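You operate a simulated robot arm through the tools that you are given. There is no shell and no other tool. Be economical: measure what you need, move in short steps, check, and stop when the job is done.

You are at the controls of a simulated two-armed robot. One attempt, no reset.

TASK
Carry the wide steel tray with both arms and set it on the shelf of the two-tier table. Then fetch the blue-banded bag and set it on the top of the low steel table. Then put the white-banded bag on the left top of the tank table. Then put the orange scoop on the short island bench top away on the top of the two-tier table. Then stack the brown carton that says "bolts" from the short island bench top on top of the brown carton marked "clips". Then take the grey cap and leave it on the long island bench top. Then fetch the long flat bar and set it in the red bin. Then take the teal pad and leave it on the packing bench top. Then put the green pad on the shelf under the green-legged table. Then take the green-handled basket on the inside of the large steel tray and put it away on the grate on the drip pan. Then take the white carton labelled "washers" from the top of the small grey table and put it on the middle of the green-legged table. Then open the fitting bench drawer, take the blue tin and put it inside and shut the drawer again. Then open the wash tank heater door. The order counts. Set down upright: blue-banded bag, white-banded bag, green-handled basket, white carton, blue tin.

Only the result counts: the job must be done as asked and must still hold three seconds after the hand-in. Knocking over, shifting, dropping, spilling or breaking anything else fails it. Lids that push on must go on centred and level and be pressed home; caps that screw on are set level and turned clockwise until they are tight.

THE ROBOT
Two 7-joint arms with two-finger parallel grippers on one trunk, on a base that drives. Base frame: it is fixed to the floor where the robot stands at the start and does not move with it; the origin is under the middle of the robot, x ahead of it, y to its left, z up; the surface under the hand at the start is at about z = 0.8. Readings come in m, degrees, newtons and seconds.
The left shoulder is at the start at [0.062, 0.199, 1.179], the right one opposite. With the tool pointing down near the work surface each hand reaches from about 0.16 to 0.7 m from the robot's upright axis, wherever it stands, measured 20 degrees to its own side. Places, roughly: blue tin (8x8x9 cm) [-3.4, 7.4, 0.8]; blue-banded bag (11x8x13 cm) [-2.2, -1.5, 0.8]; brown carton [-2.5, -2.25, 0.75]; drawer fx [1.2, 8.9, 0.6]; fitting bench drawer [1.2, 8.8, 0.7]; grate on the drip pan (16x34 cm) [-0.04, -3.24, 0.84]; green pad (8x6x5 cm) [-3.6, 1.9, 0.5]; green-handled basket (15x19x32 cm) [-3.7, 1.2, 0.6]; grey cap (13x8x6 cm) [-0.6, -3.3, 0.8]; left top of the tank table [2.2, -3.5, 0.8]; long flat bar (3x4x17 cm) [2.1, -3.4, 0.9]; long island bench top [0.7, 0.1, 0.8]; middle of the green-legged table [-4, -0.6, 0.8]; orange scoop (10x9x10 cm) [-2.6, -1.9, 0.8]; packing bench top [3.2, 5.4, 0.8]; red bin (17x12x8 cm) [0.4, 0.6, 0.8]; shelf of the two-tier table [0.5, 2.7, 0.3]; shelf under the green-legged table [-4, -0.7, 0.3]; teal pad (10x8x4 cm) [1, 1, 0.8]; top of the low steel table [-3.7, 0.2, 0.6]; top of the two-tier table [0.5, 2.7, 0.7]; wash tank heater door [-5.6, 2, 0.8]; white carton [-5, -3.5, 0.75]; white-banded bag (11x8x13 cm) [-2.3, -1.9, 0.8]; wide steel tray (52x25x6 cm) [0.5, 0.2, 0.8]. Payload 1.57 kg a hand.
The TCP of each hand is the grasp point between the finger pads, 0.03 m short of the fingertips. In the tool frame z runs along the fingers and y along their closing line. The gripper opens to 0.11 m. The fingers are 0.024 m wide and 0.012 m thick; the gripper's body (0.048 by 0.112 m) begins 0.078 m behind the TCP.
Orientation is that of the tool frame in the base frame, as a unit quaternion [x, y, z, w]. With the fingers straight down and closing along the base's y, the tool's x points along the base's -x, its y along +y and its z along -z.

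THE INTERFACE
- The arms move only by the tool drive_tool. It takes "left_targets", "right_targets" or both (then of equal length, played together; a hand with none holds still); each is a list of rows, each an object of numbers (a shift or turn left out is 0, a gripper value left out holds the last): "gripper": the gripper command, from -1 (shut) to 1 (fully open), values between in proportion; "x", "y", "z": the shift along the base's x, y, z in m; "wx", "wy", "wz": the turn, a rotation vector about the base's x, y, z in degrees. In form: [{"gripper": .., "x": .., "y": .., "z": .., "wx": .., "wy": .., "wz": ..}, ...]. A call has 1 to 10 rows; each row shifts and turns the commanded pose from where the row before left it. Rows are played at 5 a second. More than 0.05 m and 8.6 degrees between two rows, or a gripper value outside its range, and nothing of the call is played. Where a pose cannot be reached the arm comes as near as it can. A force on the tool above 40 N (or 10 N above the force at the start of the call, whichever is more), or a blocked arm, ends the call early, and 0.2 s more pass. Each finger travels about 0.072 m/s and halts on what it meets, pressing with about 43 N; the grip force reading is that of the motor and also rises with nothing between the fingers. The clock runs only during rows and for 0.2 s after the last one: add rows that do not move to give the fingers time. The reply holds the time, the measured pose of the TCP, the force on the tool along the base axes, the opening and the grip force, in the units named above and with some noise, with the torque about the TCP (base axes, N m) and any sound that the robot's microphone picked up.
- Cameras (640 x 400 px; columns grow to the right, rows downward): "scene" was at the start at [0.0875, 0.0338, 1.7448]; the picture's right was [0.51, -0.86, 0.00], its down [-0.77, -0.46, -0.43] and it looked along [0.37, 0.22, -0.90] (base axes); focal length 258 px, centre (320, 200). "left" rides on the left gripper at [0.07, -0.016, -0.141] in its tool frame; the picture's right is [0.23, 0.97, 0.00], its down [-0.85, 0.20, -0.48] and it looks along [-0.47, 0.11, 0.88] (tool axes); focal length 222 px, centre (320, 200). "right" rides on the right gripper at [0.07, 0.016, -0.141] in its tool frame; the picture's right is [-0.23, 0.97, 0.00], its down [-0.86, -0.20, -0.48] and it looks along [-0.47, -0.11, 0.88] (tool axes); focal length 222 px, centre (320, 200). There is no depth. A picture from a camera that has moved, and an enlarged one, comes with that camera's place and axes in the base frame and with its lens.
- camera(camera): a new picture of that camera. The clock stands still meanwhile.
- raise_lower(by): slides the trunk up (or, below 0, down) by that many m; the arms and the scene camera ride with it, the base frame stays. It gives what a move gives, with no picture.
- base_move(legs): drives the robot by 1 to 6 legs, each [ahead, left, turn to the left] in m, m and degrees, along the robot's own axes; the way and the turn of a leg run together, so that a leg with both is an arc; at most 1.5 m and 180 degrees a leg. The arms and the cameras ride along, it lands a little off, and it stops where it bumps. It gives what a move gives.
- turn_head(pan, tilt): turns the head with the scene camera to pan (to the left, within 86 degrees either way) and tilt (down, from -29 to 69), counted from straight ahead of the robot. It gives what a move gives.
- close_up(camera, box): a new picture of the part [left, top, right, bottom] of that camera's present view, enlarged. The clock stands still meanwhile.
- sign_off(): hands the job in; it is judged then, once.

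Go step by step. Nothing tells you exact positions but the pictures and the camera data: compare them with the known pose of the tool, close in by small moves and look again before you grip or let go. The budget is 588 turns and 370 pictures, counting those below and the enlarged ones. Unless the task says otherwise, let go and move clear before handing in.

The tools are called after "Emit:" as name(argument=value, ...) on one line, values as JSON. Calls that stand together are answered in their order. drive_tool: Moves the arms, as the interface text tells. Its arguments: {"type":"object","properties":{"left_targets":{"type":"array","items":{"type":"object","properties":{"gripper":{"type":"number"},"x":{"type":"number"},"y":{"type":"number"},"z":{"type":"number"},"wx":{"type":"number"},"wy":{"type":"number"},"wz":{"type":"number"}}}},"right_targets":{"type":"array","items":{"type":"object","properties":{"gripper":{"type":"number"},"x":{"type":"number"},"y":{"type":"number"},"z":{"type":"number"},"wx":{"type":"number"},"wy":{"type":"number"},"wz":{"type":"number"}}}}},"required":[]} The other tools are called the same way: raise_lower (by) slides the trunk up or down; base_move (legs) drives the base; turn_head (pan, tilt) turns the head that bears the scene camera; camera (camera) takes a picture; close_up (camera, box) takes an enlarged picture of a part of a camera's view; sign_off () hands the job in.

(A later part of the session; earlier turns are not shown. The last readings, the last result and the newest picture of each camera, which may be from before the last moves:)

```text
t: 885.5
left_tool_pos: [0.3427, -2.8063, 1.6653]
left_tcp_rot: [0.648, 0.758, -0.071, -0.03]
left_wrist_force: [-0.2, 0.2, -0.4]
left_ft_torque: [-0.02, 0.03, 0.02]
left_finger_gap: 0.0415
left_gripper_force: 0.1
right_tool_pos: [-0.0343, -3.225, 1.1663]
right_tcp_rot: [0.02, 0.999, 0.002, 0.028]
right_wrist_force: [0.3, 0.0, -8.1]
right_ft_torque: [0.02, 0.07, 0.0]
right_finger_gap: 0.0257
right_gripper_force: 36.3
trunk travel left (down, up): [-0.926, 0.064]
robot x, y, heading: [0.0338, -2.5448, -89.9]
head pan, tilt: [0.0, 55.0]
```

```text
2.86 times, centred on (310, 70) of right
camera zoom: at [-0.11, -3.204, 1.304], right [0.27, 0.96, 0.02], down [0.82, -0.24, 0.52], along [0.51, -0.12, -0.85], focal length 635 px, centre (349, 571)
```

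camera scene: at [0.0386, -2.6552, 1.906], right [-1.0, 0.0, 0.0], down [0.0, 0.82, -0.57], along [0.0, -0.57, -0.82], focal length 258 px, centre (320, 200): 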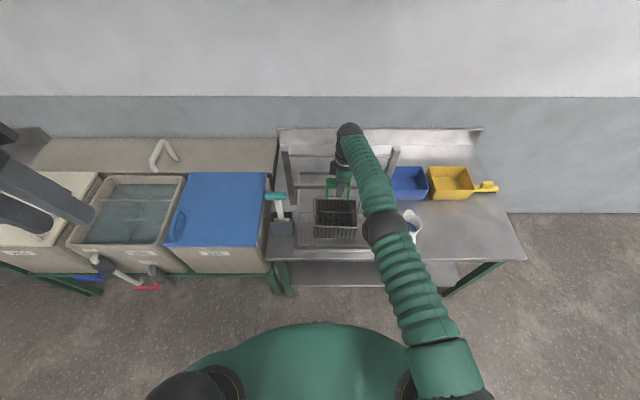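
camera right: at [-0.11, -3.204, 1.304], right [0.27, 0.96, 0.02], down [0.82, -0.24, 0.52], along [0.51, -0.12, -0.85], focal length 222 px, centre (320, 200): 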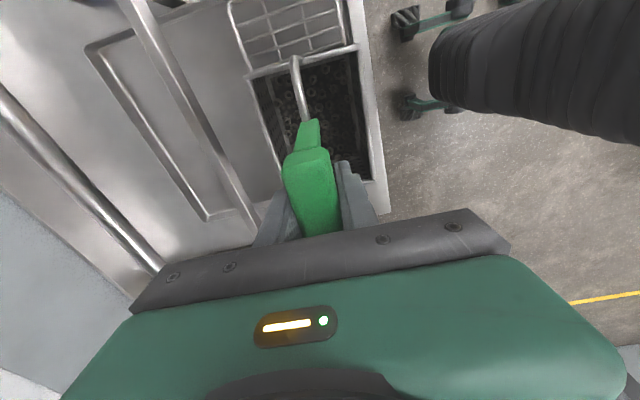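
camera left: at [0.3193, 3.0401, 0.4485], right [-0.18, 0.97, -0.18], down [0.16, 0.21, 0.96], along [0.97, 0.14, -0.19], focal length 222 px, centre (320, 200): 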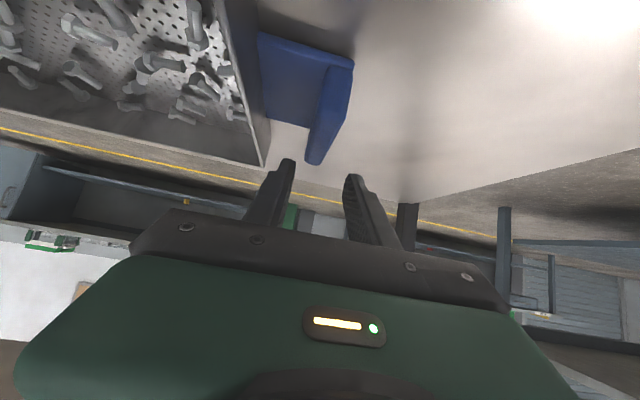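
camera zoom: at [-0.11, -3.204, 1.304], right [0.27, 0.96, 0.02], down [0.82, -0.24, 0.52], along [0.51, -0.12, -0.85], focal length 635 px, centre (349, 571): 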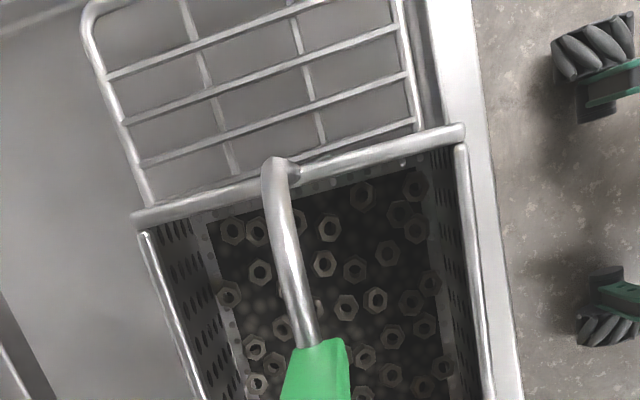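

Emit:
base_move(legs=[[-0.011, 0, 0]])

Emit:
raise_lower(by=-0.012)

Emit:
raise_lower(by=-0.006)

```text
t: 886.3
left_tool_pos: [0.3361, -2.7951, 1.6665]
left_tcp_rot: [0.648, 0.758, -0.069, -0.029]
left_wrist_force: [0.2, -0.7, -0.8]
left_ft_torque: [0.02, -0.04, -0.02]
left_finger_gap: 0.0416
left_gripper_force: 0.0
right_tool_pos: [-0.0385, -3.213, 1.1663]
right_tcp_rot: [0.021, 0.999, 0.003, 0.028]
right_wrist_force: [-0.1, 0.0, -7.8]
right_ft_torque: [0.01, 0.07, 0.01]
right_finger_gap: 0.0258
right_gripper_force: 37.6
trunk travel left (down, up): [-0.926, 0.064]
robot x, y, heading: [0.0345, -2.5328, -89.8]
head pan, tilt: [0.0, 55.0]
```

```text
t: 886.9
left_tool_pos: [0.3408, -2.7881, 1.6542]
left_tcp_rot: [0.648, 0.758, -0.071, -0.027]
left_wrist_force: [0.7, 0.5, -0.1]
left_ft_torque: [0.01, -0.01, -0.02]
left_finger_gap: 0.0413
left_gripper_force: 0.0
right_tool_pos: [-0.0358, -3.2082, 1.1575]
right_tcp_rot: [0.02, 0.999, 0.001, 0.027]
right_wrist_force: [0.2, 0.1, -7.2]
right_ft_torque: [0.03, 0.03, 0.02]
right_finger_gap: 0.0256
right_gripper_force: 37.4
trunk travel left (down, up): [-0.914, 0.076]
robot x, y, heading: [0.0336, -2.5312, -89.7]
head pan, tilt: [0.0, 55.0]
```

```text
t: 887.4
left_tool_pos: [0.3404, -2.7894, 1.6487]
left_tcp_rot: [0.647, 0.758, -0.071, -0.029]
left_wrist_force: [0.3, 0.1, -0.4]
left_ft_torque: [-0.02, -0.02, 0.02]
left_finger_gap: 0.0414
left_gripper_force: 0.1
right_tool_pos: [-0.0351, -3.2088, 1.1515]
right_tcp_rot: [0.022, 0.999, 0.001, 0.027]
right_wrist_force: [-0.4, -0.5, -7.8]
right_ft_torque: [-0.03, 0.01, 0.02]
right_finger_gap: 0.0257
right_gripper_force: 37.4
trunk travel left (down, up): [-0.908, 0.082]
robot x, y, heading: [0.0306, -2.5322, -89.7]
head pan, tilt: [0.0, 55.0]
```

Emit:
raise_lower(by=-0.006)

Emit:
raise_lower(by=-0.006)

Emit:
close_up(camera="scene", box=[280, 170, 400, 260])

```text
t: 888.0
left_tool_pos: [0.3396, -2.7924, 1.6435]
left_tcp_rot: [0.647, 0.759, -0.07, -0.029]
left_wrist_force: [0.0, 0.3, 0.1]
left_ft_torque: [0.0, 0.02, 0.03]
left_finger_gap: 0.0413
left_gripper_force: 0.0
right_tool_pos: [-0.0372, -3.2111, 1.1431]
right_tcp_rot: [0.021, 0.999, 0.002, 0.027]
right_wrist_force: [-0.1, -0.1, -8.7]
right_ft_torque: [0.0, 0.07, 0.01]
right_finger_gap: 0.026
right_gripper_force: 38.1
trunk travel left (down, up): [-0.902, 0.088]
robot x, y, heading: [0.0347, -2.5335, -89.8]
head pan, tilt: [0.0, 55.0]
```

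```text
t: 888.5
left_tool_pos: [0.3401, -2.792, 1.6358]
left_tcp_rot: [0.648, 0.758, -0.069, -0.029]
left_wrist_force: [0.4, -1.5, -0.5]
left_ft_torque: [0.0, -0.03, 0.03]
left_finger_gap: 0.0414
left_gripper_force: 0.0
right_tool_pos: [-0.0358, -3.2108, 1.138]
right_tcp_rot: [0.021, 0.999, 0.002, 0.028]
right_wrist_force: [0.3, -0.4, -8.7]
right_ft_torque: [0.02, 0.02, -0.01]
right_finger_gap: 0.0259
right_gripper_force: 37.2
trunk travel left (down, up): [-0.896, 0.094]
robot x, y, heading: [0.0316, -2.5317, -89.9]
head pan, tilt: [0.0, 55.0]
```

```text
4.44 times, centred on (340, 215) of scene
camera zoom: at [0.0365, -2.6419, 1.8761], right [-1.0, 0.0, 0.0], down [0.0, 0.82, -0.57], along [0.0, -0.57, -0.82], focal length 1145 px, centre (231, 133)
```

zoom: 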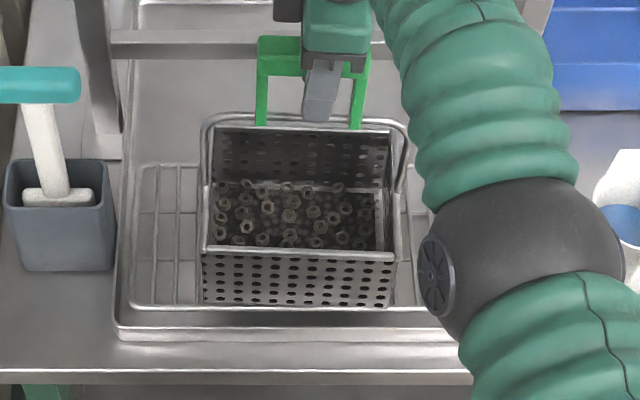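

Emit:
drive_tool(right_targets=[{"y": -0.007}, {}])

Emit:
raise_lower(by=-0.006)

Emit:
raise_lower(by=-0.006)

```text
t: 889.1
left_tool_pos: [0.3404, -2.7903, 1.6354]
left_tcp_rot: [0.648, 0.758, -0.07, -0.028]
left_wrist_force: [0.1, 0.6, -0.4]
left_ft_torque: [0.0, 0.0, -0.02]
left_finger_gap: 0.0412
left_gripper_force: 0.1
right_tool_pos: [-0.0359, -3.2105, 1.1372]
right_tcp_rot: [0.021, 0.999, 0.002, 0.027]
right_wrist_force: [-0.4, 0.7, -8.2]
right_ft_torque: [-0.01, 0.07, 0.03]
right_finger_gap: 0.026
right_gripper_force: 37.1
right hand out of reach, approached as far as the arm can: row 1
trunk travel left (down, up): [-0.896, 0.094]
robot x, y, heading: [0.0348, -2.5309, -89.7]
head pan, tilt: [0.0, 55.0]
```

```text
t: 889.7
left_tool_pos: [0.3401, -2.7914, 1.6296]
left_tcp_rot: [0.647, 0.759, -0.071, -0.027]
left_wrist_force: [-0.1, -0.1, 0.5]
left_ft_torque: [0.02, 0.0, 0.01]
left_finger_gap: 0.0413
left_gripper_force: 0.0
right_tool_pos: [-0.0356, -3.2103, 1.1318]
right_tcp_rot: [0.021, 0.999, 0.002, 0.027]
right_wrist_force: [0.3, -1.3, -7.9]
right_ft_torque: [-0.02, 0.05, -0.04]
right_finger_gap: 0.026
right_gripper_force: 37.0
trunk travel left (down, up): [-0.89, 0.1]
robot x, y, heading: [0.0308, -2.5321, -89.8]
head pan, tilt: [0.0, 55.0]
```

```text
t: 890.2
left_tool_pos: [0.3399, -2.7926, 1.6234]
left_tcp_rot: [0.647, 0.758, -0.069, -0.029]
left_wrist_force: [-0.2, -0.3, -0.1]
left_ft_torque: [0.05, 0.04, 0.01]
left_finger_gap: 0.0411
left_gripper_force: 0.1
right_tool_pos: [-0.0354, -3.2108, 1.1253]
right_tcp_rot: [0.021, 0.999, 0.002, 0.028]
right_wrist_force: [0.7, 1.1, -7.7]
right_ft_torque: [0.0, 0.07, -0.01]
right_finger_gap: 0.0259
right_gripper_force: 37.2
trunk travel left (down, up): [-0.884, 0.106]
robot x, y, heading: [0.0367, -2.5332, -89.7]
head pan, tilt: [0.0, 55.0]
```

Emit:
base_move(legs=[[0.009, 0, 0]])

Emit:
raise_lower(by=-0.008)

Emit:
close_up(camera="scene", box=[280, 170, 400, 260])

```text
t: 891.0
left_tool_pos: [0.3395, -2.7965, 1.6254]
left_tcp_rot: [0.648, 0.758, -0.072, -0.027]
left_wrist_force: [0.1, -0.6, -0.9]
left_ft_torque: [-0.02, 0.01, -0.02]
left_finger_gap: 0.0413
left_gripper_force: 0.1
right_tool_pos: [-0.035, -3.2178, 1.1267]
right_tcp_rot: [0.021, 0.999, 0.001, 0.027]
right_wrist_force: [0.4, -0.3, -8.4]
right_ft_torque: [0.01, 0.03, 0.01]
right_finger_gap: 0.0258
right_gripper_force: 36.8
trunk travel left (down, up): [-0.884, 0.106]
robot x, y, heading: [0.0326, -2.5411, -89.6]
head pan, tilt: [0.0, 55.0]
```

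```text
t: 891.5
left_tool_pos: [0.3417, -2.7939, 1.6172]
left_tcp_rot: [0.647, 0.759, -0.072, -0.028]
left_wrist_force: [0.1, -0.1, 0.6]
left_ft_torque: [0.0, 0.02, 0.02]
left_finger_gap: 0.0412
left_gripper_force: 0.1
right_tool_pos: [-0.0354, -3.2172, 1.1251]
right_tcp_rot: [0.021, 0.999, -0.005, 0.028]
right_wrist_force: [-0.5, -6.7, 28.7]
right_ft_torque: [0.82, 0.06, 0.22]
right_finger_gap: 0.0256
right_gripper_force: 37.1
trunk travel left (down, up): [-0.876, 0.114]
robot x, y, heading: [0.0274, -2.5451, -89.9]
head pan, tilt: [0.0, 55.0]
```

```text
4.44 times, centred on (340, 215) of scene
camera zoom: at [0.0372, -2.6427, 1.8573], right [-1.0, 0.0, 0.0], down [0.0, 0.82, -0.57], along [0.0, -0.57, -0.82], focal length 1145 px, centre (231, 133)
```

zoom: 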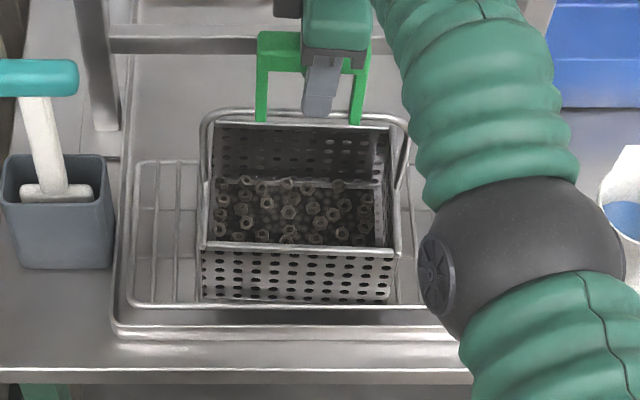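

Emit:
raise_lower(by=0.004)

Emit:
drive_tool(right_targets=[{"gripper": -0.3}, {"gripper": 0.2}, {"gripper": 0.5}, {}, {}])

Emit:
raise_lower(by=0.11)

Emit:
camera(camera="right")

Emit:
close_up(camera="scene", box=[260, 120, 420, 260])

```text
t: 892.0
left_tool_pos: [0.3408, -2.7937, 1.6209]
left_tcp_rot: [0.648, 0.758, -0.072, -0.027]
left_wrist_force: [-0.2, 0.2, 0.1]
left_ft_torque: [0.01, -0.03, -0.01]
left_finger_gap: 0.0414
left_gripper_force: 0.0
right_tool_pos: [-0.0329, -3.2174, 1.1252]
right_tcp_rot: [0.02, 0.999, 0.0, 0.026]
right_wrist_force: [0.2, -7.6, 20.0]
right_ft_torque: [-0.23, -0.66, -0.03]
right_finger_gap: 0.0259
right_gripper_force: 37.2
trunk travel left (down, up): [-0.88, 0.11]
robot x, y, heading: [0.0281, -2.5384, -89.9]
head pan, tilt: [0.0, 55.0]
```

```text
t: 893.2
left_tool_pos: [0.3415, -2.7967, 1.621]
left_tcp_rot: [0.647, 0.758, -0.072, -0.028]
left_wrist_force: [-0.3, 0.0, -0.9]
left_ft_torque: [0.02, 0.05, -0.03]
left_finger_gap: 0.041
left_gripper_force: 0.1
right_tool_pos: [-0.0346, -3.2196, 1.1233]
right_tcp_rot: [0.021, 0.999, 0.001, 0.027]
right_wrist_force: [-0.4, -0.2, 0.1]
right_ft_torque: [-0.02, -0.01, 0.0]
right_finger_gap: 0.0823
right_gripper_force: 0.0
trunk travel left (down, up): [-0.88, 0.11]
robot x, y, heading: [0.0328, -2.5447, -89.8]
head pan, tilt: [0.0, 55.0]
```

```text
t: 894.7
left_tool_pos: [0.3404, -2.7967, 1.7302]
left_tcp_rot: [0.648, 0.758, -0.072, -0.028]
left_wrist_force: [0.5, 0.4, 0.1]
left_ft_torque: [-0.03, -0.03, 0.01]
left_finger_gap: 0.0417
left_gripper_force: 0.1
right_tool_pos: [-0.0356, -3.218, 1.2319]
right_tcp_rot: [0.02, 0.999, 0.001, 0.027]
right_wrist_force: [-0.5, 0.3, 0.3]
right_ft_torque: [0.02, 0.01, 0.02]
right_finger_gap: 0.0825
right_gripper_force: 0.0
trunk travel left (down, up): [-0.99, 0.0]
robot x, y, heading: [0.0337, -2.5411, -89.7]
head pan, tilt: [0.0, 55.0]
```

```text
148 pictures are left
camera right: at [-0.1111, -3.1986, 1.3705], right [0.27, 0.96, 0.02], down [0.82, -0.24, 0.52], along [0.51, -0.13, -0.85], focal length 222 px, centre (320, 200)
```

right: 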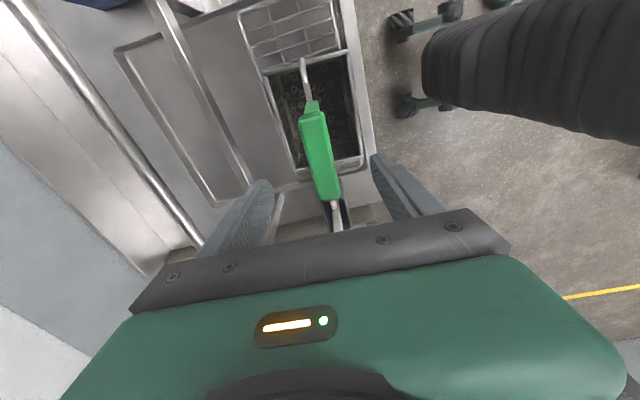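

```text
2.86 times, centred on (340, 190) of scene
camera zoom: at [0.0365, -2.6483, 1.9703], right [-1.0, 0.0, 0.0], down [0.0, 0.82, -0.57], along [0.0, -0.57, -0.82], focal length 736 px, centre (263, 229)
```

zoom: 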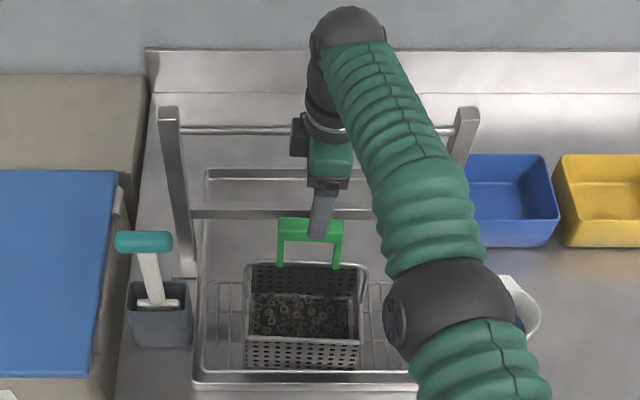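

Basket is on the grate, upright. Next the white "washers" carton in the south-west; I drive around the short bench's south end.

Emit:
base_move(legs=[[-0.5, 0, 0], [0, 0, -90], [1.4, 0, 0], [0, 1.1, 0]])

Emit:
turn_head(pan=0, tilt=25)

Emit:
camera(camera="scene")

```text
t: 913.2
left_tool_pos: [-1.6425, -3.4007, 1.7305]
left_tcp_rot: [0.995, 0.06, -0.03, -0.07]
left_wrist_force: [0.4, 0.3, 0.8]
left_ft_torque: [0.01, 0.02, 0.01]
left_finger_gap: 0.0414
left_gripper_force: 0.1
right_tool_pos: [-2.0521, -3.0106, 1.2323]
right_tcp_rot: [0.734, 0.679, -0.019, 0.021]
right_wrist_force: [0.5, -0.5, 0.1]
right_ft_torque: [0.04, 0.02, 0.02]
right_finger_gap: 0.0824
right_gripper_force: 0.0
trunk travel left (down, up): [-0.99, 0.0]
robot x, y, heading: [-1.3758, -3.1022, 178.1]
head pan, tilt: [0.0, 55.0]
```

```text
t: 914.1
left_tool_pos: [-1.6416, -3.4029, 1.731]
left_tcp_rot: [0.995, 0.06, -0.031, -0.071]
left_wrist_force: [-0.1, -0.6, 0.6]
left_ft_torque: [0.01, 0.0, 0.03]
left_finger_gap: 0.0417
left_gripper_force: 0.2
right_tool_pos: [-2.0512, -3.0109, 1.2342]
right_tcp_rot: [0.733, 0.679, -0.02, 0.02]
right_wrist_force: [-0.2, 0.2, 1.1]
right_ft_torque: [0.02, 0.0, -0.02]
right_finger_gap: 0.0824
right_gripper_force: 0.1
trunk travel left (down, up): [-0.99, 0.0]
robot x, y, heading: [-1.3763, -3.1053, 178.4]
head pan, tilt: [0.0, 25.0]
```

```text
146 pictures are left
camera scene: at [-1.5025, -3.1012, 2.0142], right [0.03, 1.0, 0.0], down [0.42, -0.01, -0.91], along [-0.9, 0.03, -0.43], focal length 258 px, centre (320, 200)
```

scene: 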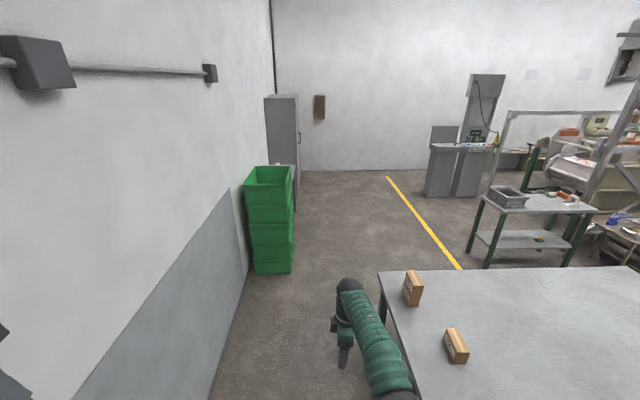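

Emit:
base_move(legs=[[1.0, 0.05, 1.6], [1.0, 0, 0], [0, -0.5, 0], [1.45, 0, 0], [0, 0, 90]])

Emit:
turn_head(pan=0, tilt=40)

Emit:
camera(camera="scene")

```text
t: 937.4
left_tool_pos: [-4.5498, -2.9167, 1.7319]
left_tcp_rot: [0.648, 0.758, -0.072, -0.026]
left_wrist_force: [-0.1, -0.4, -0.1]
left_ft_torque: [0.04, 0.0, 0.0]
left_finger_gap: 0.0412
left_gripper_force: 0.0
right_tool_pos: [-4.9251, -3.3422, 1.2335]
right_tcp_rot: [0.019, 0.999, 0.001, 0.027]
right_wrist_force: [-1.3, 0.2, 0.3]
right_ft_torque: [0.0, -0.01, -0.03]
right_finger_gap: 0.0827
right_gripper_force: 0.1
trunk travel left (down, up): [-0.99, 0.0]
robot x, y, heading: [-4.8641, -2.6666, -89.8]
head pan, tilt: [0.0, 25.0]
```

```text
t: 938.2
left_tool_pos: [-4.5497, -2.9172, 1.7321]
left_tcp_rot: [0.647, 0.758, -0.073, -0.027]
left_wrist_force: [-0.2, 0.1, -0.3]
left_ft_torque: [-0.02, -0.02, -0.02]
left_finger_gap: 0.0412
left_gripper_force: 0.1
right_tool_pos: [-4.9245, -3.3427, 1.2329]
right_tcp_rot: [0.02, 0.999, 0.0, 0.027]
right_wrist_force: [0.5, 0.5, 0.0]
right_ft_torque: [-0.04, 0.0, -0.01]
right_finger_gap: 0.0821
right_gripper_force: 0.1
trunk travel left (down, up): [-0.99, 0.0]
robot x, y, heading: [-4.8583, -2.6663, -89.8]
head pan, tilt: [0.0, 40.0]
```

```text
145 pictures are left
camera scene: at [-4.854, -2.7858, 1.991], right [-1.0, -0.01, 0.0], down [0.0, 0.64, -0.77], along [0.0, -0.77, -0.64], focal length 258 px, centre (320, 200)
```

scene: 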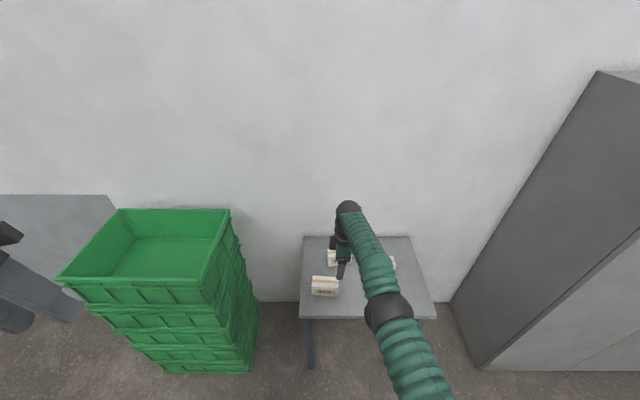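

Emit:
camera(camera="right")

Emit:
close_up(camera="scene", box=[280, 220, 440, 330])

```text
144 pictures are left
camera right: at [-5.0004, -3.3234, 1.3717], right [0.27, 0.96, 0.01], down [0.82, -0.23, 0.52], along [0.51, -0.13, -0.85], focal length 222 px, centre (320, 200)
```

right: 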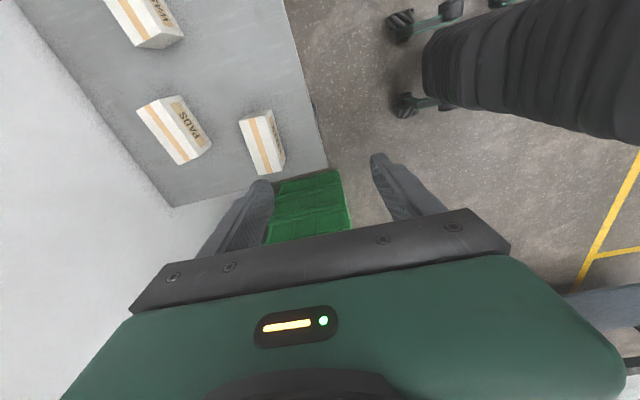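

```text
3.64 times, centred on (360, 275) of scene
camera zoom: at [-4.854, -2.7858, 1.991], right [-1.0, -0.01, 0.0], down [0.0, 0.64, -0.77], along [0.0, -0.77, -0.64], focal length 937 px, centre (174, -73)
```

zoom: 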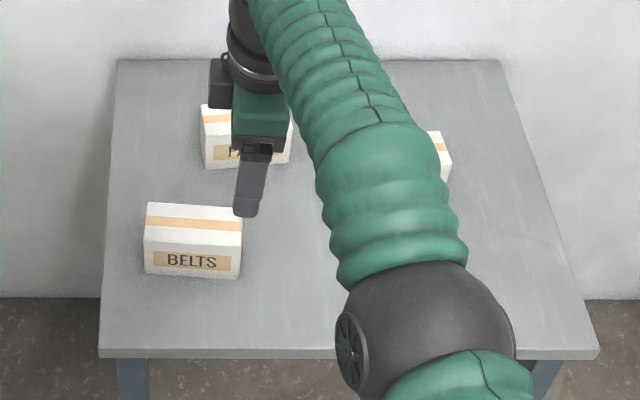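

Emit:
close_up(camera="right", box=[90, 0, 310, 180])

```text
2.22 times, centred on (200, 90) of right
camera zoom: at [-5.0004, -3.3234, 1.3717], right [0.27, 0.96, 0.01], down [0.82, -0.23, 0.52], along [0.51, -0.13, -0.85], focal length 494 px, centre (587, 444)
```

zoom: 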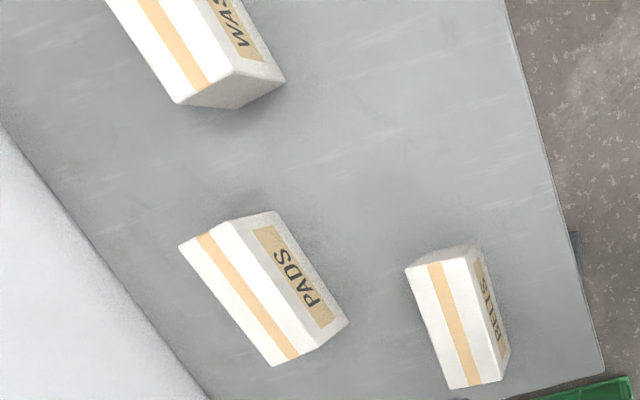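

WASHERS is the western carton, centre about (-5.18,-3.60). I move over it.

Emit:
base_move(legs=[[0, -0.25, 0], [0.27, 0, 0]])

Emit:
camera(camera="right")

Emit:
turn_head(pan=0, tilt=52)

Emit:
camera(camera="scene")

```text
t: 941.5
left_tool_pos: [-4.7993, -3.1797, 1.734]
left_tcp_rot: [0.646, 0.759, -0.075, -0.024]
left_wrist_force: [0.1, 0.3, 0.9]
left_ft_torque: [-0.01, 0.02, -0.02]
left_finger_gap: 0.0414
left_gripper_force: 0.0
right_tool_pos: [-5.17, -3.6102, 1.2378]
right_tcp_rot: [0.017, 0.999, -0.002, 0.028]
right_wrist_force: [0.3, 1.7, -0.4]
right_ft_torque: [-0.04, -0.03, 0.0]
right_finger_gap: 0.0825
right_gripper_force: 0.0
trunk travel left (down, up): [-0.99, 0.0]
robot x, y, heading: [-5.1083, -2.9457, -89.8]
head pan, tilt: [0.0, 40.0]
```

```text
141 pictures are left
camera right: at [-5.2471, -3.59, 1.3751], right [0.26, 0.97, 0.01], down [0.82, -0.23, 0.53], along [0.51, -0.13, -0.85], focal length 222 px, centre (320, 200)
```

right: 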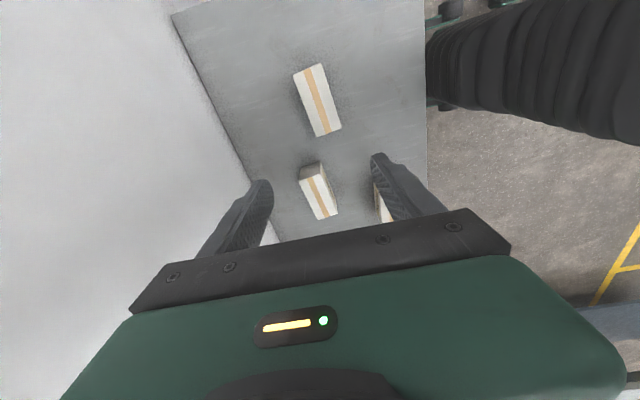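

```text
t: 942.3
left_tool_pos: [-4.7966, -3.1829, 1.7342]
left_tcp_rot: [0.646, 0.76, -0.074, -0.025]
left_wrist_force: [0.6, 0.5, -0.4]
left_ft_torque: [-0.01, 0.01, 0.03]
left_finger_gap: 0.0411
left_gripper_force: 0.0
right_tool_pos: [-5.1682, -3.6139, 1.2355]
right_tcp_rot: [0.019, 0.999, -0.002, 0.027]
right_wrist_force: [0.1, 0.5, 0.1]
right_ft_torque: [0.02, 0.0, -0.01]
right_finger_gap: 0.0826
right_gripper_force: 0.1
trunk travel left (down, up): [-0.99, 0.0]
robot x, y, heading: [-5.1051, -2.9362, -89.4]
head pan, tilt: [0.0, 52.0]
```

```text
140 pictures are left
camera scene: at [-5.1016, -3.0447, 1.9745], right [-1.0, -0.01, 0.0], down [-0.01, 0.79, -0.62], along [0.01, -0.62, -0.79], focal length 258 px, centre (320, 200)
```

scene: 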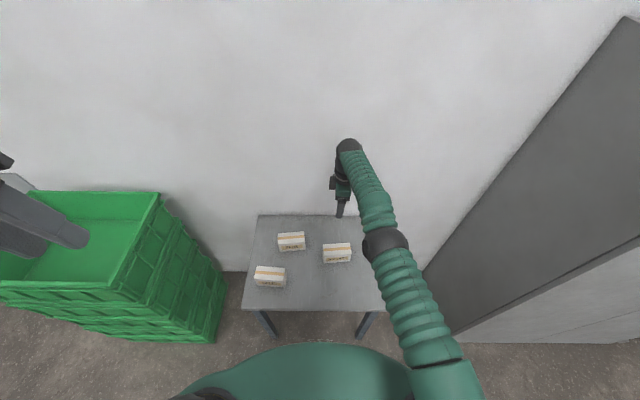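

Emit:
drive_tool(right_targets=[{"x": -0.007, "y": 0.02, "wz": 3, "gripper": 1}, {"x": -0.007, "y": 0.02, "wz": 3}, {"y": 0.018}, {}])

Emit:
base_move(legs=[[0.05, 0, 0]])

Emit:
raise_lower(by=-0.25)

Emit:
camera(camera="right")

```text
t: 943.3
left_tool_pos: [-4.7958, -3.1865, 1.7325]
left_tcp_rot: [0.645, 0.76, -0.072, -0.026]
left_wrist_force: [1.0, -0.6, 1.1]
left_ft_torque: [-0.03, 0.0, -0.01]
left_finger_gap: 0.0413
left_gripper_force: 0.0
right_tool_pos: [-5.1747, -3.6125, 1.2332]
right_tcp_rot: [-0.035, 0.999, 0.003, 0.027]
right_wrist_force: [0.4, -0.2, 0.3]
right_ft_torque: [0.02, 0.0, 0.02]
right_finger_gap: 0.1101
right_gripper_force: 0.1
right hand out of reach, approached as far as the arm can: row 1, 2, 3
trunk travel left (down, up): [-0.99, 0.0]
robot x, y, heading: [-5.1072, -2.9439, -89.6]
head pan, tilt: [0.0, 52.0]
```

```text
t: 944.2
left_tool_pos: [-4.7955, -3.2226, 1.7356]
left_tcp_rot: [0.645, 0.76, -0.078, -0.023]
left_wrist_force: [-0.6, 0.9, 0.8]
left_ft_torque: [-0.11, 0.0, 0.02]
left_finger_gap: 0.0412
left_gripper_force: 0.1
right_tool_pos: [-5.1733, -3.6577, 1.2422]
right_tcp_rot: [-0.035, 0.999, -0.005, 0.027]
right_wrist_force: [1.2, -0.4, 1.6]
right_ft_torque: [0.03, 0.01, -0.01]
right_finger_gap: 0.1101
right_gripper_force: 0.1
trunk travel left (down, up): [-0.99, 0.0]
robot x, y, heading: [-5.1068, -2.9917, -89.5]
head pan, tilt: [0.0, 52.0]
```

```text
t: 946.8
left_tool_pos: [-4.7956, -3.2331, 1.4839]
left_tcp_rot: [0.645, 0.76, -0.074, -0.024]
left_wrist_force: [-0.8, -0.2, 0.0]
left_ft_torque: [-0.03, -0.01, -0.01]
left_finger_gap: 0.0412
left_gripper_force: 0.1
right_tool_pos: [-5.1738, -3.664, 0.9859]
right_tcp_rot: [-0.034, 0.999, 0.001, 0.027]
right_wrist_force: [-0.3, 0.2, 0.5]
right_ft_torque: [0.01, 0.02, -0.04]
right_finger_gap: 0.1099
right_gripper_force: 0.1
trunk travel left (down, up): [-0.74, 0.25]
robot x, y, heading: [-5.1073, -2.9938, -89.5]
head pan, tilt: [0.0, 52.0]
```

```text
139 pictures are left
camera right: at [-5.2504, -3.6527, 1.1235], right [0.16, 0.99, 0.01], down [0.84, -0.14, 0.52], along [0.52, -0.07, -0.85], focal length 222 px, centre (320, 200)
```

right: 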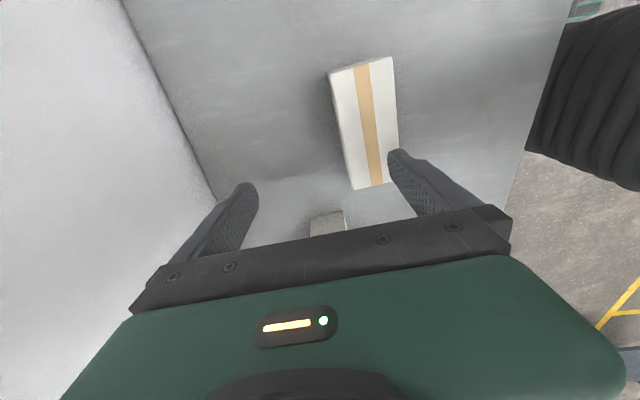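

Emit:
drive_tool(right_targets=[{"x": -0.008, "y": 0.025}, {"x": -0.008, "y": 0.025}, {}])

```text
t: 947.6
left_tool_pos: [-4.7948, -3.2332, 1.482]
left_tcp_rot: [0.645, 0.76, -0.074, -0.025]
left_wrist_force: [-0.3, 0.3, -0.2]
left_ft_torque: [0.05, -0.02, -0.02]
left_finger_gap: 0.0411
left_gripper_force: 0.0
right_tool_pos: [-5.1721, -3.665, 0.9854]
right_tcp_rot: [-0.035, 0.999, 0.001, 0.027]
right_wrist_force: [-0.6, 0.0, 0.6]
right_ft_torque: [0.02, 0.03, 0.02]
right_finger_gap: 0.11
right_gripper_force: 0.1
right hand out of reach, approached as far as the arm can: row 1, 2
trunk travel left (down, up): [-0.74, 0.25]
robot x, y, heading: [-5.106, -2.9882, -89.8]
head pan, tilt: [0.0, 52.0]
```

Emit:
drive_tool(right_targets=[{"z": -0.03}, {"z": -0.03}, {"z": -0.03, "y": 0.01}, {}])

```text
t: 948.3
left_tool_pos: [-4.7948, -3.2294, 1.4837]
left_tcp_rot: [0.645, 0.76, -0.074, -0.025]
left_wrist_force: [-0.6, -0.5, 1.5]
left_ft_torque: [-0.02, -0.01, -0.04]
left_finger_gap: 0.0414
left_gripper_force: 0.0
right_tool_pos: [-5.1717, -3.6616, 0.9176]
right_tcp_rot: [-0.035, 0.999, -0.007, 0.028]
right_wrist_force: [0.2, -0.5, 0.6]
right_ft_torque: [0.01, -0.02, 0.03]
right_finger_gap: 0.1098
right_gripper_force: 0.0
trunk travel left (down, up): [-0.74, 0.25]
robot x, y, heading: [-5.1054, -2.9915, -89.4]
head pan, tilt: [0.0, 52.0]
stopped in row 3 (right hand): the force on the tool passed its limit at 61 N (the readings are from after the stop); the commanded pose is now the measured one
```

The finger touched the carton top. I raise and look.

Emit:
raise_lower(by=0.08)

Emit:
camera(camera="right")

Emit:
close_up(camera="scene", box=[240, 190, 400, 320])

```text
t: 949.5
left_tool_pos: [-4.7952, -3.2329, 1.5623]
left_tcp_rot: [0.646, 0.759, -0.073, -0.026]
left_wrist_force: [-1.1, -0.5, 0.1]
left_ft_torque: [0.02, 0.0, -0.03]
left_finger_gap: 0.0413
left_gripper_force: 0.0
right_tool_pos: [-5.1716, -3.6628, 0.9948]
right_tcp_rot: [-0.035, 0.999, -0.006, 0.028]
right_wrist_force: [0.2, -0.2, -0.2]
right_ft_torque: [-0.03, 0.03, 0.0]
right_finger_gap: 0.11
right_gripper_force: 0.0
trunk travel left (down, up): [-0.82, 0.17]
robot x, y, heading: [-5.1097, -2.9935, -89.4]
head pan, tilt: [0.0, 52.0]
```

```text
138 pictures are left
camera right: at [-5.2496, -3.6493, 1.1325], right [0.16, 0.99, 0.0], down [0.84, -0.14, 0.53], along [0.52, -0.08, -0.85], focal length 222 px, centre (320, 200)
```

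right: 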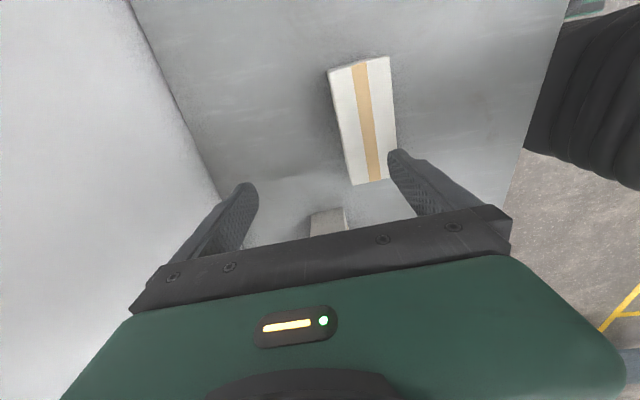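

```text
3.08 times, centred on (320, 255) of scene
camera zoom: at [-5.1006, -3.1004, 1.8042], right [-1.0, -0.01, 0.0], down [-0.01, 0.79, -0.61], along [0.01, -0.61, -0.79], focal length 793 px, centre (320, 31)
```

zoom: 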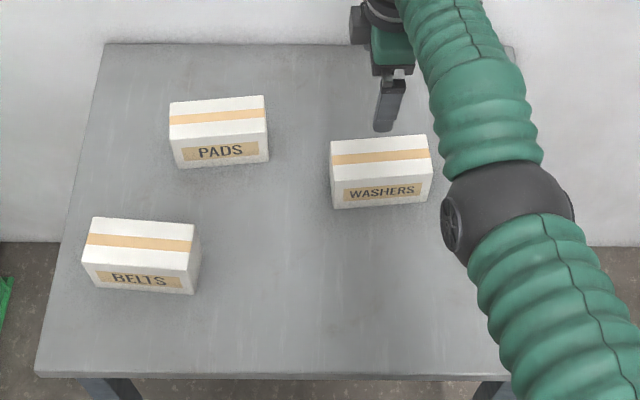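

Emit:
base_move(legs=[[-0.05, -0.012, 0]])

Emit:
camera(camera="right")

```text
t: 950.4
left_tool_pos: [-4.8057, -3.1971, 1.5592]
left_tcp_rot: [0.646, 0.759, -0.071, -0.029]
left_wrist_force: [-0.4, -1.3, 0.4]
left_ft_torque: [0.16, -0.02, -0.01]
left_finger_gap: 0.0412
left_gripper_force: 0.1
right_tool_pos: [-5.1836, -3.6211, 0.9891]
right_tcp_rot: [-0.034, 0.999, -0.001, 0.027]
right_wrist_force: [0.1, -0.3, 1.5]
right_ft_torque: [0.06, -0.03, 0.02]
right_finger_gap: 0.1101
right_gripper_force: 0.2
trunk travel left (down, up): [-0.82, 0.17]
robot x, y, heading: [-5.1164, -2.9391, -89.5]
head pan, tilt: [0.0, 52.0]
```

```text
136 pictures are left
camera right: at [-5.2606, -3.6083, 1.1266], right [0.16, 0.99, 0.01], down [0.84, -0.14, 0.53], along [0.52, -0.08, -0.85], focal length 222 px, centre (320, 200)
```

right: 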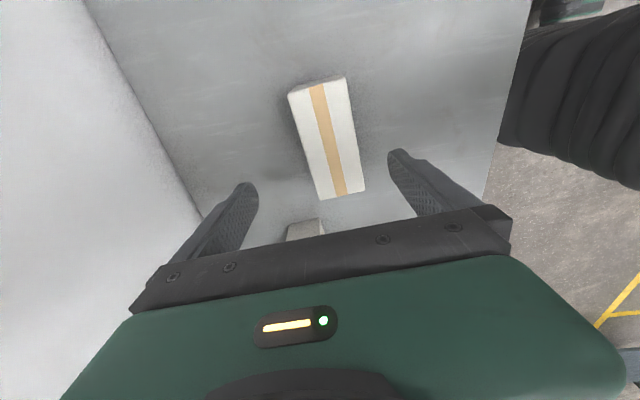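

Emit:
base_move(legs=[[-0.01, 0, 0]])

Emit:
raise_lower(by=-0.09)

Emit:
camera(camera="right")

```text
t: 951.2
left_tool_pos: [-4.8126, -3.1793, 1.5616]
left_tcp_rot: [0.647, 0.759, -0.07, -0.026]
left_wrist_force: [0.0, 0.0, 0.4]
left_ft_torque: [0.05, -0.01, -0.03]
left_finger_gap: 0.0413
left_gripper_force: 0.0
right_tool_pos: [-5.1866, -3.6065, 0.9914]
right_tcp_rot: [-0.034, 0.999, -0.003, 0.029]
right_wrist_force: [-0.2, -0.8, -0.8]
right_ft_torque: [0.01, -0.01, 0.04]
right_finger_gap: 0.1099
right_gripper_force: 0.0
trunk travel left (down, up): [-0.82, 0.17]
robot x, y, heading: [-5.1177, -2.9301, -89.4]
head pan, tilt: [0.0, 52.0]
```

```text
t: 952.4
left_tool_pos: [-4.8074, -3.1731, 1.4726]
left_tcp_rot: [0.645, 0.76, -0.071, -0.028]
left_wrist_force: [1.0, 0.0, 0.7]
left_ft_torque: [-0.02, 0.01, -0.01]
left_finger_gap: 0.0411
left_gripper_force: 0.1
right_tool_pos: [-5.1833, -3.6021, 0.9064]
right_tcp_rot: [-0.035, 0.999, -0.006, 0.027]
right_wrist_force: [-0.4, -0.3, 0.3]
right_ft_torque: [0.01, 0.0, 0.0]
right_finger_gap: 0.1101
right_gripper_force: 0.1
trunk travel left (down, up): [-0.73, 0.26]
robot x, y, heading: [-5.1167, -2.9304, -89.6]
head pan, tilt: [0.0, 52.0]
```

```text
135 pictures are left
camera right: at [-5.261, -3.5884, 1.0437], right [0.16, 0.99, 0.0], down [0.84, -0.13, 0.53], along [0.52, -0.09, -0.85], focal length 222 px, centre (320, 200)
```

right: 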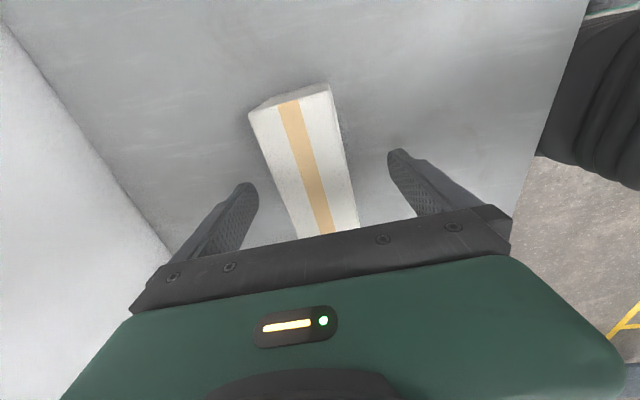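

Emit:
raise_lower(by=-0.044)

Emit:
drive_tool(right_targets=[{"gripper": 0.4}, {"gripper": 0.1}, {"gripper": -0.2}, {"gripper": -0.6}, {}])

Emit:
raise_lower(by=0.26)

Emit:
camera(camera="right")

```text
t: 953.3
left_tool_pos: [-4.8084, -3.1705, 1.4275]
left_tcp_rot: [0.646, 0.759, -0.072, -0.026]
left_wrist_force: [-0.6, -0.6, -0.1]
left_ft_torque: [0.0, 0.0, -0.03]
left_finger_gap: 0.0413
left_gripper_force: 0.0
right_tool_pos: [-5.1837, -3.6016, 0.863]
right_tcp_rot: [-0.035, 0.999, -0.007, 0.028]
right_wrist_force: [-0.1, 0.0, 0.1]
right_ft_torque: [-0.02, -0.03, -0.05]
right_finger_gap: 0.11
right_gripper_force: 0.0
trunk travel left (down, up): [-0.686, 0.304]
robot x, y, heading: [-5.1177, -2.9309, -89.3]
head pan, tilt: [0.0, 52.0]
```

```text
t: 954.5
left_tool_pos: [-4.808, -3.1729, 1.4279]
left_tcp_rot: [0.646, 0.76, -0.071, -0.027]
left_wrist_force: [0.6, 0.2, -0.3]
left_ft_torque: [0.0, -0.02, -0.01]
left_finger_gap: 0.0414
left_gripper_force: 0.1
right_tool_pos: [-5.1853, -3.601, 0.8617]
right_tcp_rot: [-0.034, 0.999, -0.006, 0.027]
right_wrist_force: [-0.4, 0.4, 0.9]
right_ft_torque: [0.1, 0.08, -0.02]
right_finger_gap: 0.0597
right_gripper_force: 42.9
trunk travel left (down, up): [-0.686, 0.304]
robot x, y, heading: [-5.1162, -2.933, -89.4]
head pan, tilt: [0.0, 52.0]
```

```text
t: 957.2
left_tool_pos: [-4.8069, -3.174, 1.6862]
left_tcp_rot: [0.646, 0.76, -0.07, -0.026]
left_wrist_force: [-1.4, 0.7, -0.5]
left_ft_torque: [-0.03, -0.03, 0.03]
left_finger_gap: 0.0414
left_gripper_force: 0.0
right_tool_pos: [-5.1832, -3.6021, 1.1212]
right_tcp_rot: [-0.034, 0.999, -0.007, 0.027]
right_wrist_force: [0.3, 0.6, -2.5]
right_ft_torque: [0.01, -0.01, 0.0]
right_finger_gap: 0.06
right_gripper_force: 42.7
trunk travel left (down, up): [-0.946, 0.044]
robot x, y, heading: [-5.1177, -2.93, -89.6]
head pan, tilt: [0.0, 52.0]
```

```text
134 pictures are left
camera right: at [-5.2618, -3.5891, 1.2591], right [0.16, 0.99, 0.0], down [0.84, -0.14, 0.53], along [0.52, -0.09, -0.85], focal length 222 px, centre (320, 200)
```

right: 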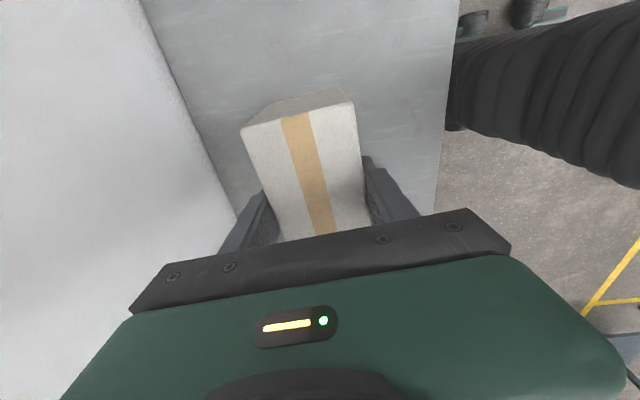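

Washers carton held. I go to the west side of the green-legged table, facing east.

Emit:
base_move(legs=[[-1.0, 0, 0], [0, 0, 89.5], [0.15, 0, 0], [0, 1.25, 0]])

Emit:
turn_head(pan=0, tilt=40)

Emit:
camera(camera="scene")

```text
t: 973.2
left_tool_pos: [-4.7804, -0.3503, 1.6872]
left_tcp_rot: [-0.08, 0.994, -0.067, 0.03]
left_wrist_force: [-1.0, -0.1, 0.6]
left_ft_torque: [-0.02, 0.01, 0.0]
left_finger_gap: 0.0415
left_gripper_force: 0.0
right_tool_pos: [-4.3502, -0.7248, 1.1217]
right_tcp_rot: [0.731, -0.682, -0.016, -0.024]
right_wrist_force: [0.8, -1.0, -2.6]
right_ft_torque: [-0.03, -0.02, 0.01]
right_finger_gap: 0.0597
right_gripper_force: 42.8
trunk travel left (down, up): [-0.946, 0.044]
robot x, y, heading: [-5.0231, -0.657, 0.6]
head pan, tilt: [0.0, 52.0]
```

```text
t: 974.0
left_tool_pos: [-4.7809, -0.3486, 1.6886]
left_tcp_rot: [-0.079, 0.994, -0.068, 0.028]
left_wrist_force: [-0.6, 0.6, -0.7]
left_ft_torque: [-0.03, -0.02, 0.01]
left_finger_gap: 0.0414
left_gripper_force: 0.1
right_tool_pos: [-4.351, -0.7226, 1.1225]
right_tcp_rot: [0.731, -0.682, -0.015, -0.023]
right_wrist_force: [0.7, 0.4, -3.0]
right_ft_torque: [-0.02, 0.0, -0.02]
right_finger_gap: 0.0595
right_gripper_force: 42.9
trunk travel left (down, up): [-0.946, 0.044]
robot x, y, heading: [-5.022, -0.6553, 0.5]
head pan, tilt: [0.0, 40.0]
```

```text
133 pictures are left
camera scene: at [-4.9008, -0.6544, 1.9469], right [0.01, -1.0, 0.0], down [-0.65, -0.01, -0.76], along [0.76, 0.01, -0.65], focal length 258 px, centre (320, 200)
```

scene: 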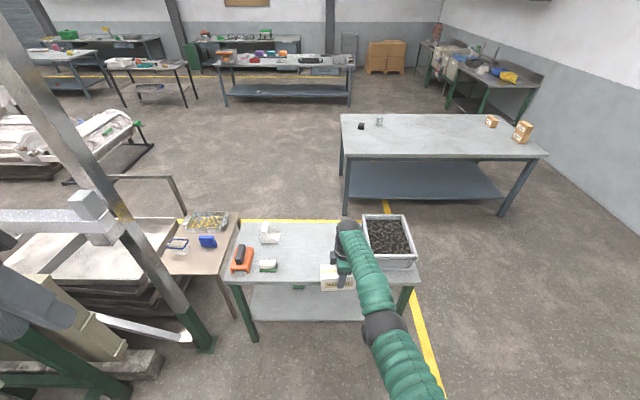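

Emit:
base_move(legs=[[0.36, 0.07, -0.4]])

Emit:
raise_lower(by=-0.18)

Emit:
camera(camera="right")

Emit:
turn_head(pan=0, tilt=55)

Emit:
camera(camera="scene")

```text
t: 976.3
left_tool_pos: [-4.4225, -0.2841, 1.6892]
left_tcp_rot: [-0.073, 0.995, -0.067, 0.031]
left_wrist_force: [0.7, -0.8, 0.4]
left_ft_torque: [-0.01, -0.04, 0.0]
left_finger_gap: 0.0412
left_gripper_force: 0.1
right_tool_pos: [-3.9939, -0.6623, 1.1257]
right_tcp_rot: [0.726, -0.687, -0.012, -0.028]
right_wrist_force: [-0.9, 0.8, -3.4]
right_ft_torque: [-0.01, 0.0, -0.01]
right_finger_gap: 0.0596
right_gripper_force: 43.1
trunk travel left (down, up): [-0.946, 0.044]
robot x, y, heading: [-4.6652, -0.5898, -0.3]
head pan, tilt: [0.0, 40.0]
```

```text
t: 978.3
left_tool_pos: [-4.4196, -0.281, 1.5064]
left_tcp_rot: [-0.074, 0.995, -0.067, 0.025]
left_wrist_force: [0.7, -0.3, -1.0]
left_ft_torque: [-0.01, -0.04, 0.04]
left_finger_gap: 0.0415
left_gripper_force: 0.1
right_tool_pos: [-3.9921, -0.6607, 0.9442]
right_tcp_rot: [0.727, -0.686, -0.014, -0.025]
right_wrist_force: [0.7, -0.2, -3.7]
right_ft_torque: [-0.03, 0.03, -0.02]
right_finger_gap: 0.0597
right_gripper_force: 42.7
trunk travel left (down, up): [-0.766, 0.224]
robot x, y, heading: [-4.662, -0.5877, 0.2]
head pan, tilt: [0.0, 40.0]
```

```text
132 pictures are left
camera right: at [-4.0061, -0.7378, 1.0809], right [-0.99, 0.17, 0.0], down [0.14, 0.84, 0.53], along [0.09, 0.52, -0.85], focal length 222 px, centre (320, 200)
```

right: 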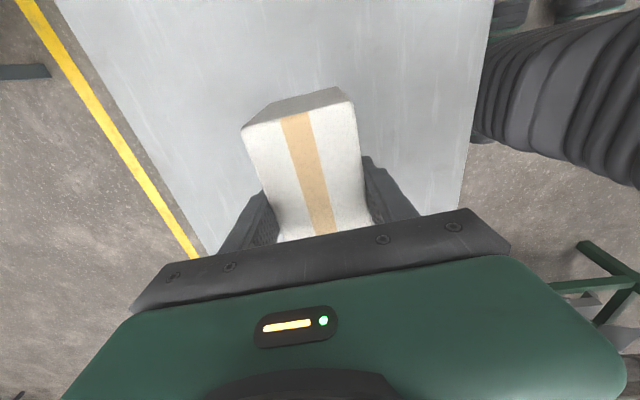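

```text
t: 979.1
left_tool_pos: [-4.4187, -0.2804, 1.5057]
left_tcp_rot: [-0.074, 0.995, -0.067, 0.027]
left_wrist_force: [-0.4, 0.6, -0.4]
left_ft_torque: [-0.01, 0.02, 0.02]
left_finger_gap: 0.0414
left_gripper_force: 0.1
right_tool_pos: [-3.9921, -0.6606, 0.944]
right_tcp_rot: [0.726, -0.687, -0.014, -0.025]
right_wrist_force: [-0.8, 0.3, -3.0]
right_ft_torque: [-0.03, -0.01, -0.02]
right_finger_gap: 0.0598
right_gripper_force: 43.0
trunk travel left (down, up): [-0.766, 0.224]
robot x, y, heading: [-4.6618, -0.5877, -0.4]
head pan, tilt: [0.0, 55.0]
```

```text
131 pictures are left
camera scene: at [-4.5547, -0.5855, 1.7463], right [0.0, -1.0, 0.0], down [-0.82, 0.0, -0.57], along [0.57, 0.0, -0.82], focal length 258 px, centre (320, 200)
```

scene: 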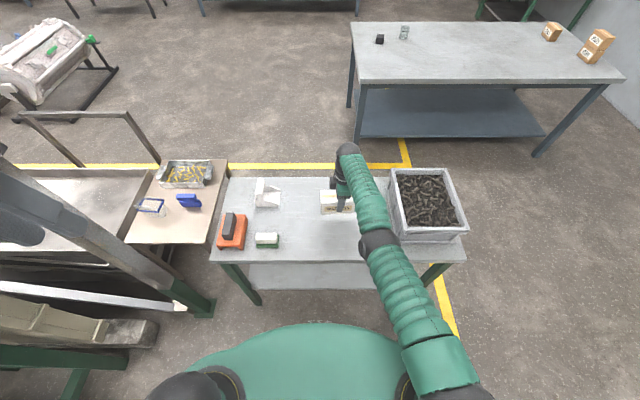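

Emit:
raise_lower(by=-0.074)

Emit:
raise_lower(by=-0.007)

Emit:
raise_lower(by=-0.005)

```text
t: 980.2
left_tool_pos: [-4.4205, -0.2801, 1.4347]
left_tcp_rot: [-0.074, 0.995, -0.066, 0.026]
left_wrist_force: [-0.5, 0.5, 0.3]
left_ft_torque: [0.01, 0.0, 0.03]
left_finger_gap: 0.0416
left_gripper_force: 0.0
right_tool_pos: [-3.9919, -0.6608, 0.871]
right_tcp_rot: [0.727, -0.687, -0.014, -0.025]
right_wrist_force: [1.2, -0.1, -2.6]
right_ft_torque: [0.04, 0.03, 0.02]
right_finger_gap: 0.0596
right_gripper_force: 43.3
trunk travel left (down, up): [-0.692, 0.298]
robot x, y, heading: [-4.6613, -0.5855, 0.1]
head pan, tilt: [0.0, 55.0]
```

```text
t: 980.8
left_tool_pos: [-4.4193, -0.2812, 1.4256]
left_tcp_rot: [-0.075, 0.995, -0.067, 0.027]
left_wrist_force: [-0.2, 0.0, -0.8]
left_ft_torque: [0.01, -0.03, 0.0]
left_finger_gap: 0.0415
left_gripper_force: 0.1
right_tool_pos: [-3.9934, -0.6608, 0.8639]
right_tcp_rot: [0.727, -0.686, -0.013, -0.025]
right_wrist_force: [0.3, 0.1, -2.2]
right_ft_torque: [-0.03, 0.0, -0.01]
right_finger_gap: 0.0599
right_gripper_force: 42.8
trunk travel left (down, up): [-0.685, 0.305]
robot x, y, heading: [-4.6681, -0.5888, -0.2]
head pan, tilt: [0.0, 55.0]
```

```text
t: 981.3
left_tool_pos: [-4.4234, -0.2797, 1.4216]
left_tcp_rot: [-0.074, 0.994, -0.068, 0.03]
left_wrist_force: [0.6, 0.8, 0.3]
left_ft_torque: [0.03, 0.03, 0.0]
left_finger_gap: 0.0414
left_gripper_force: 0.0
right_tool_pos: [-3.9926, -0.6607, 0.8619]
right_tcp_rot: [0.726, -0.687, -0.01, -0.029]
right_wrist_force: [-3.1, -1.2, 18.5]
right_ft_torque: [-0.28, 0.8, 0.27]
right_finger_gap: 0.0597
right_gripper_force: 42.9
trunk travel left (down, up): [-0.68, 0.31]
robot x, y, heading: [-4.6659, -0.5856, -0.1]
head pan, tilt: [0.0, 55.0]
```

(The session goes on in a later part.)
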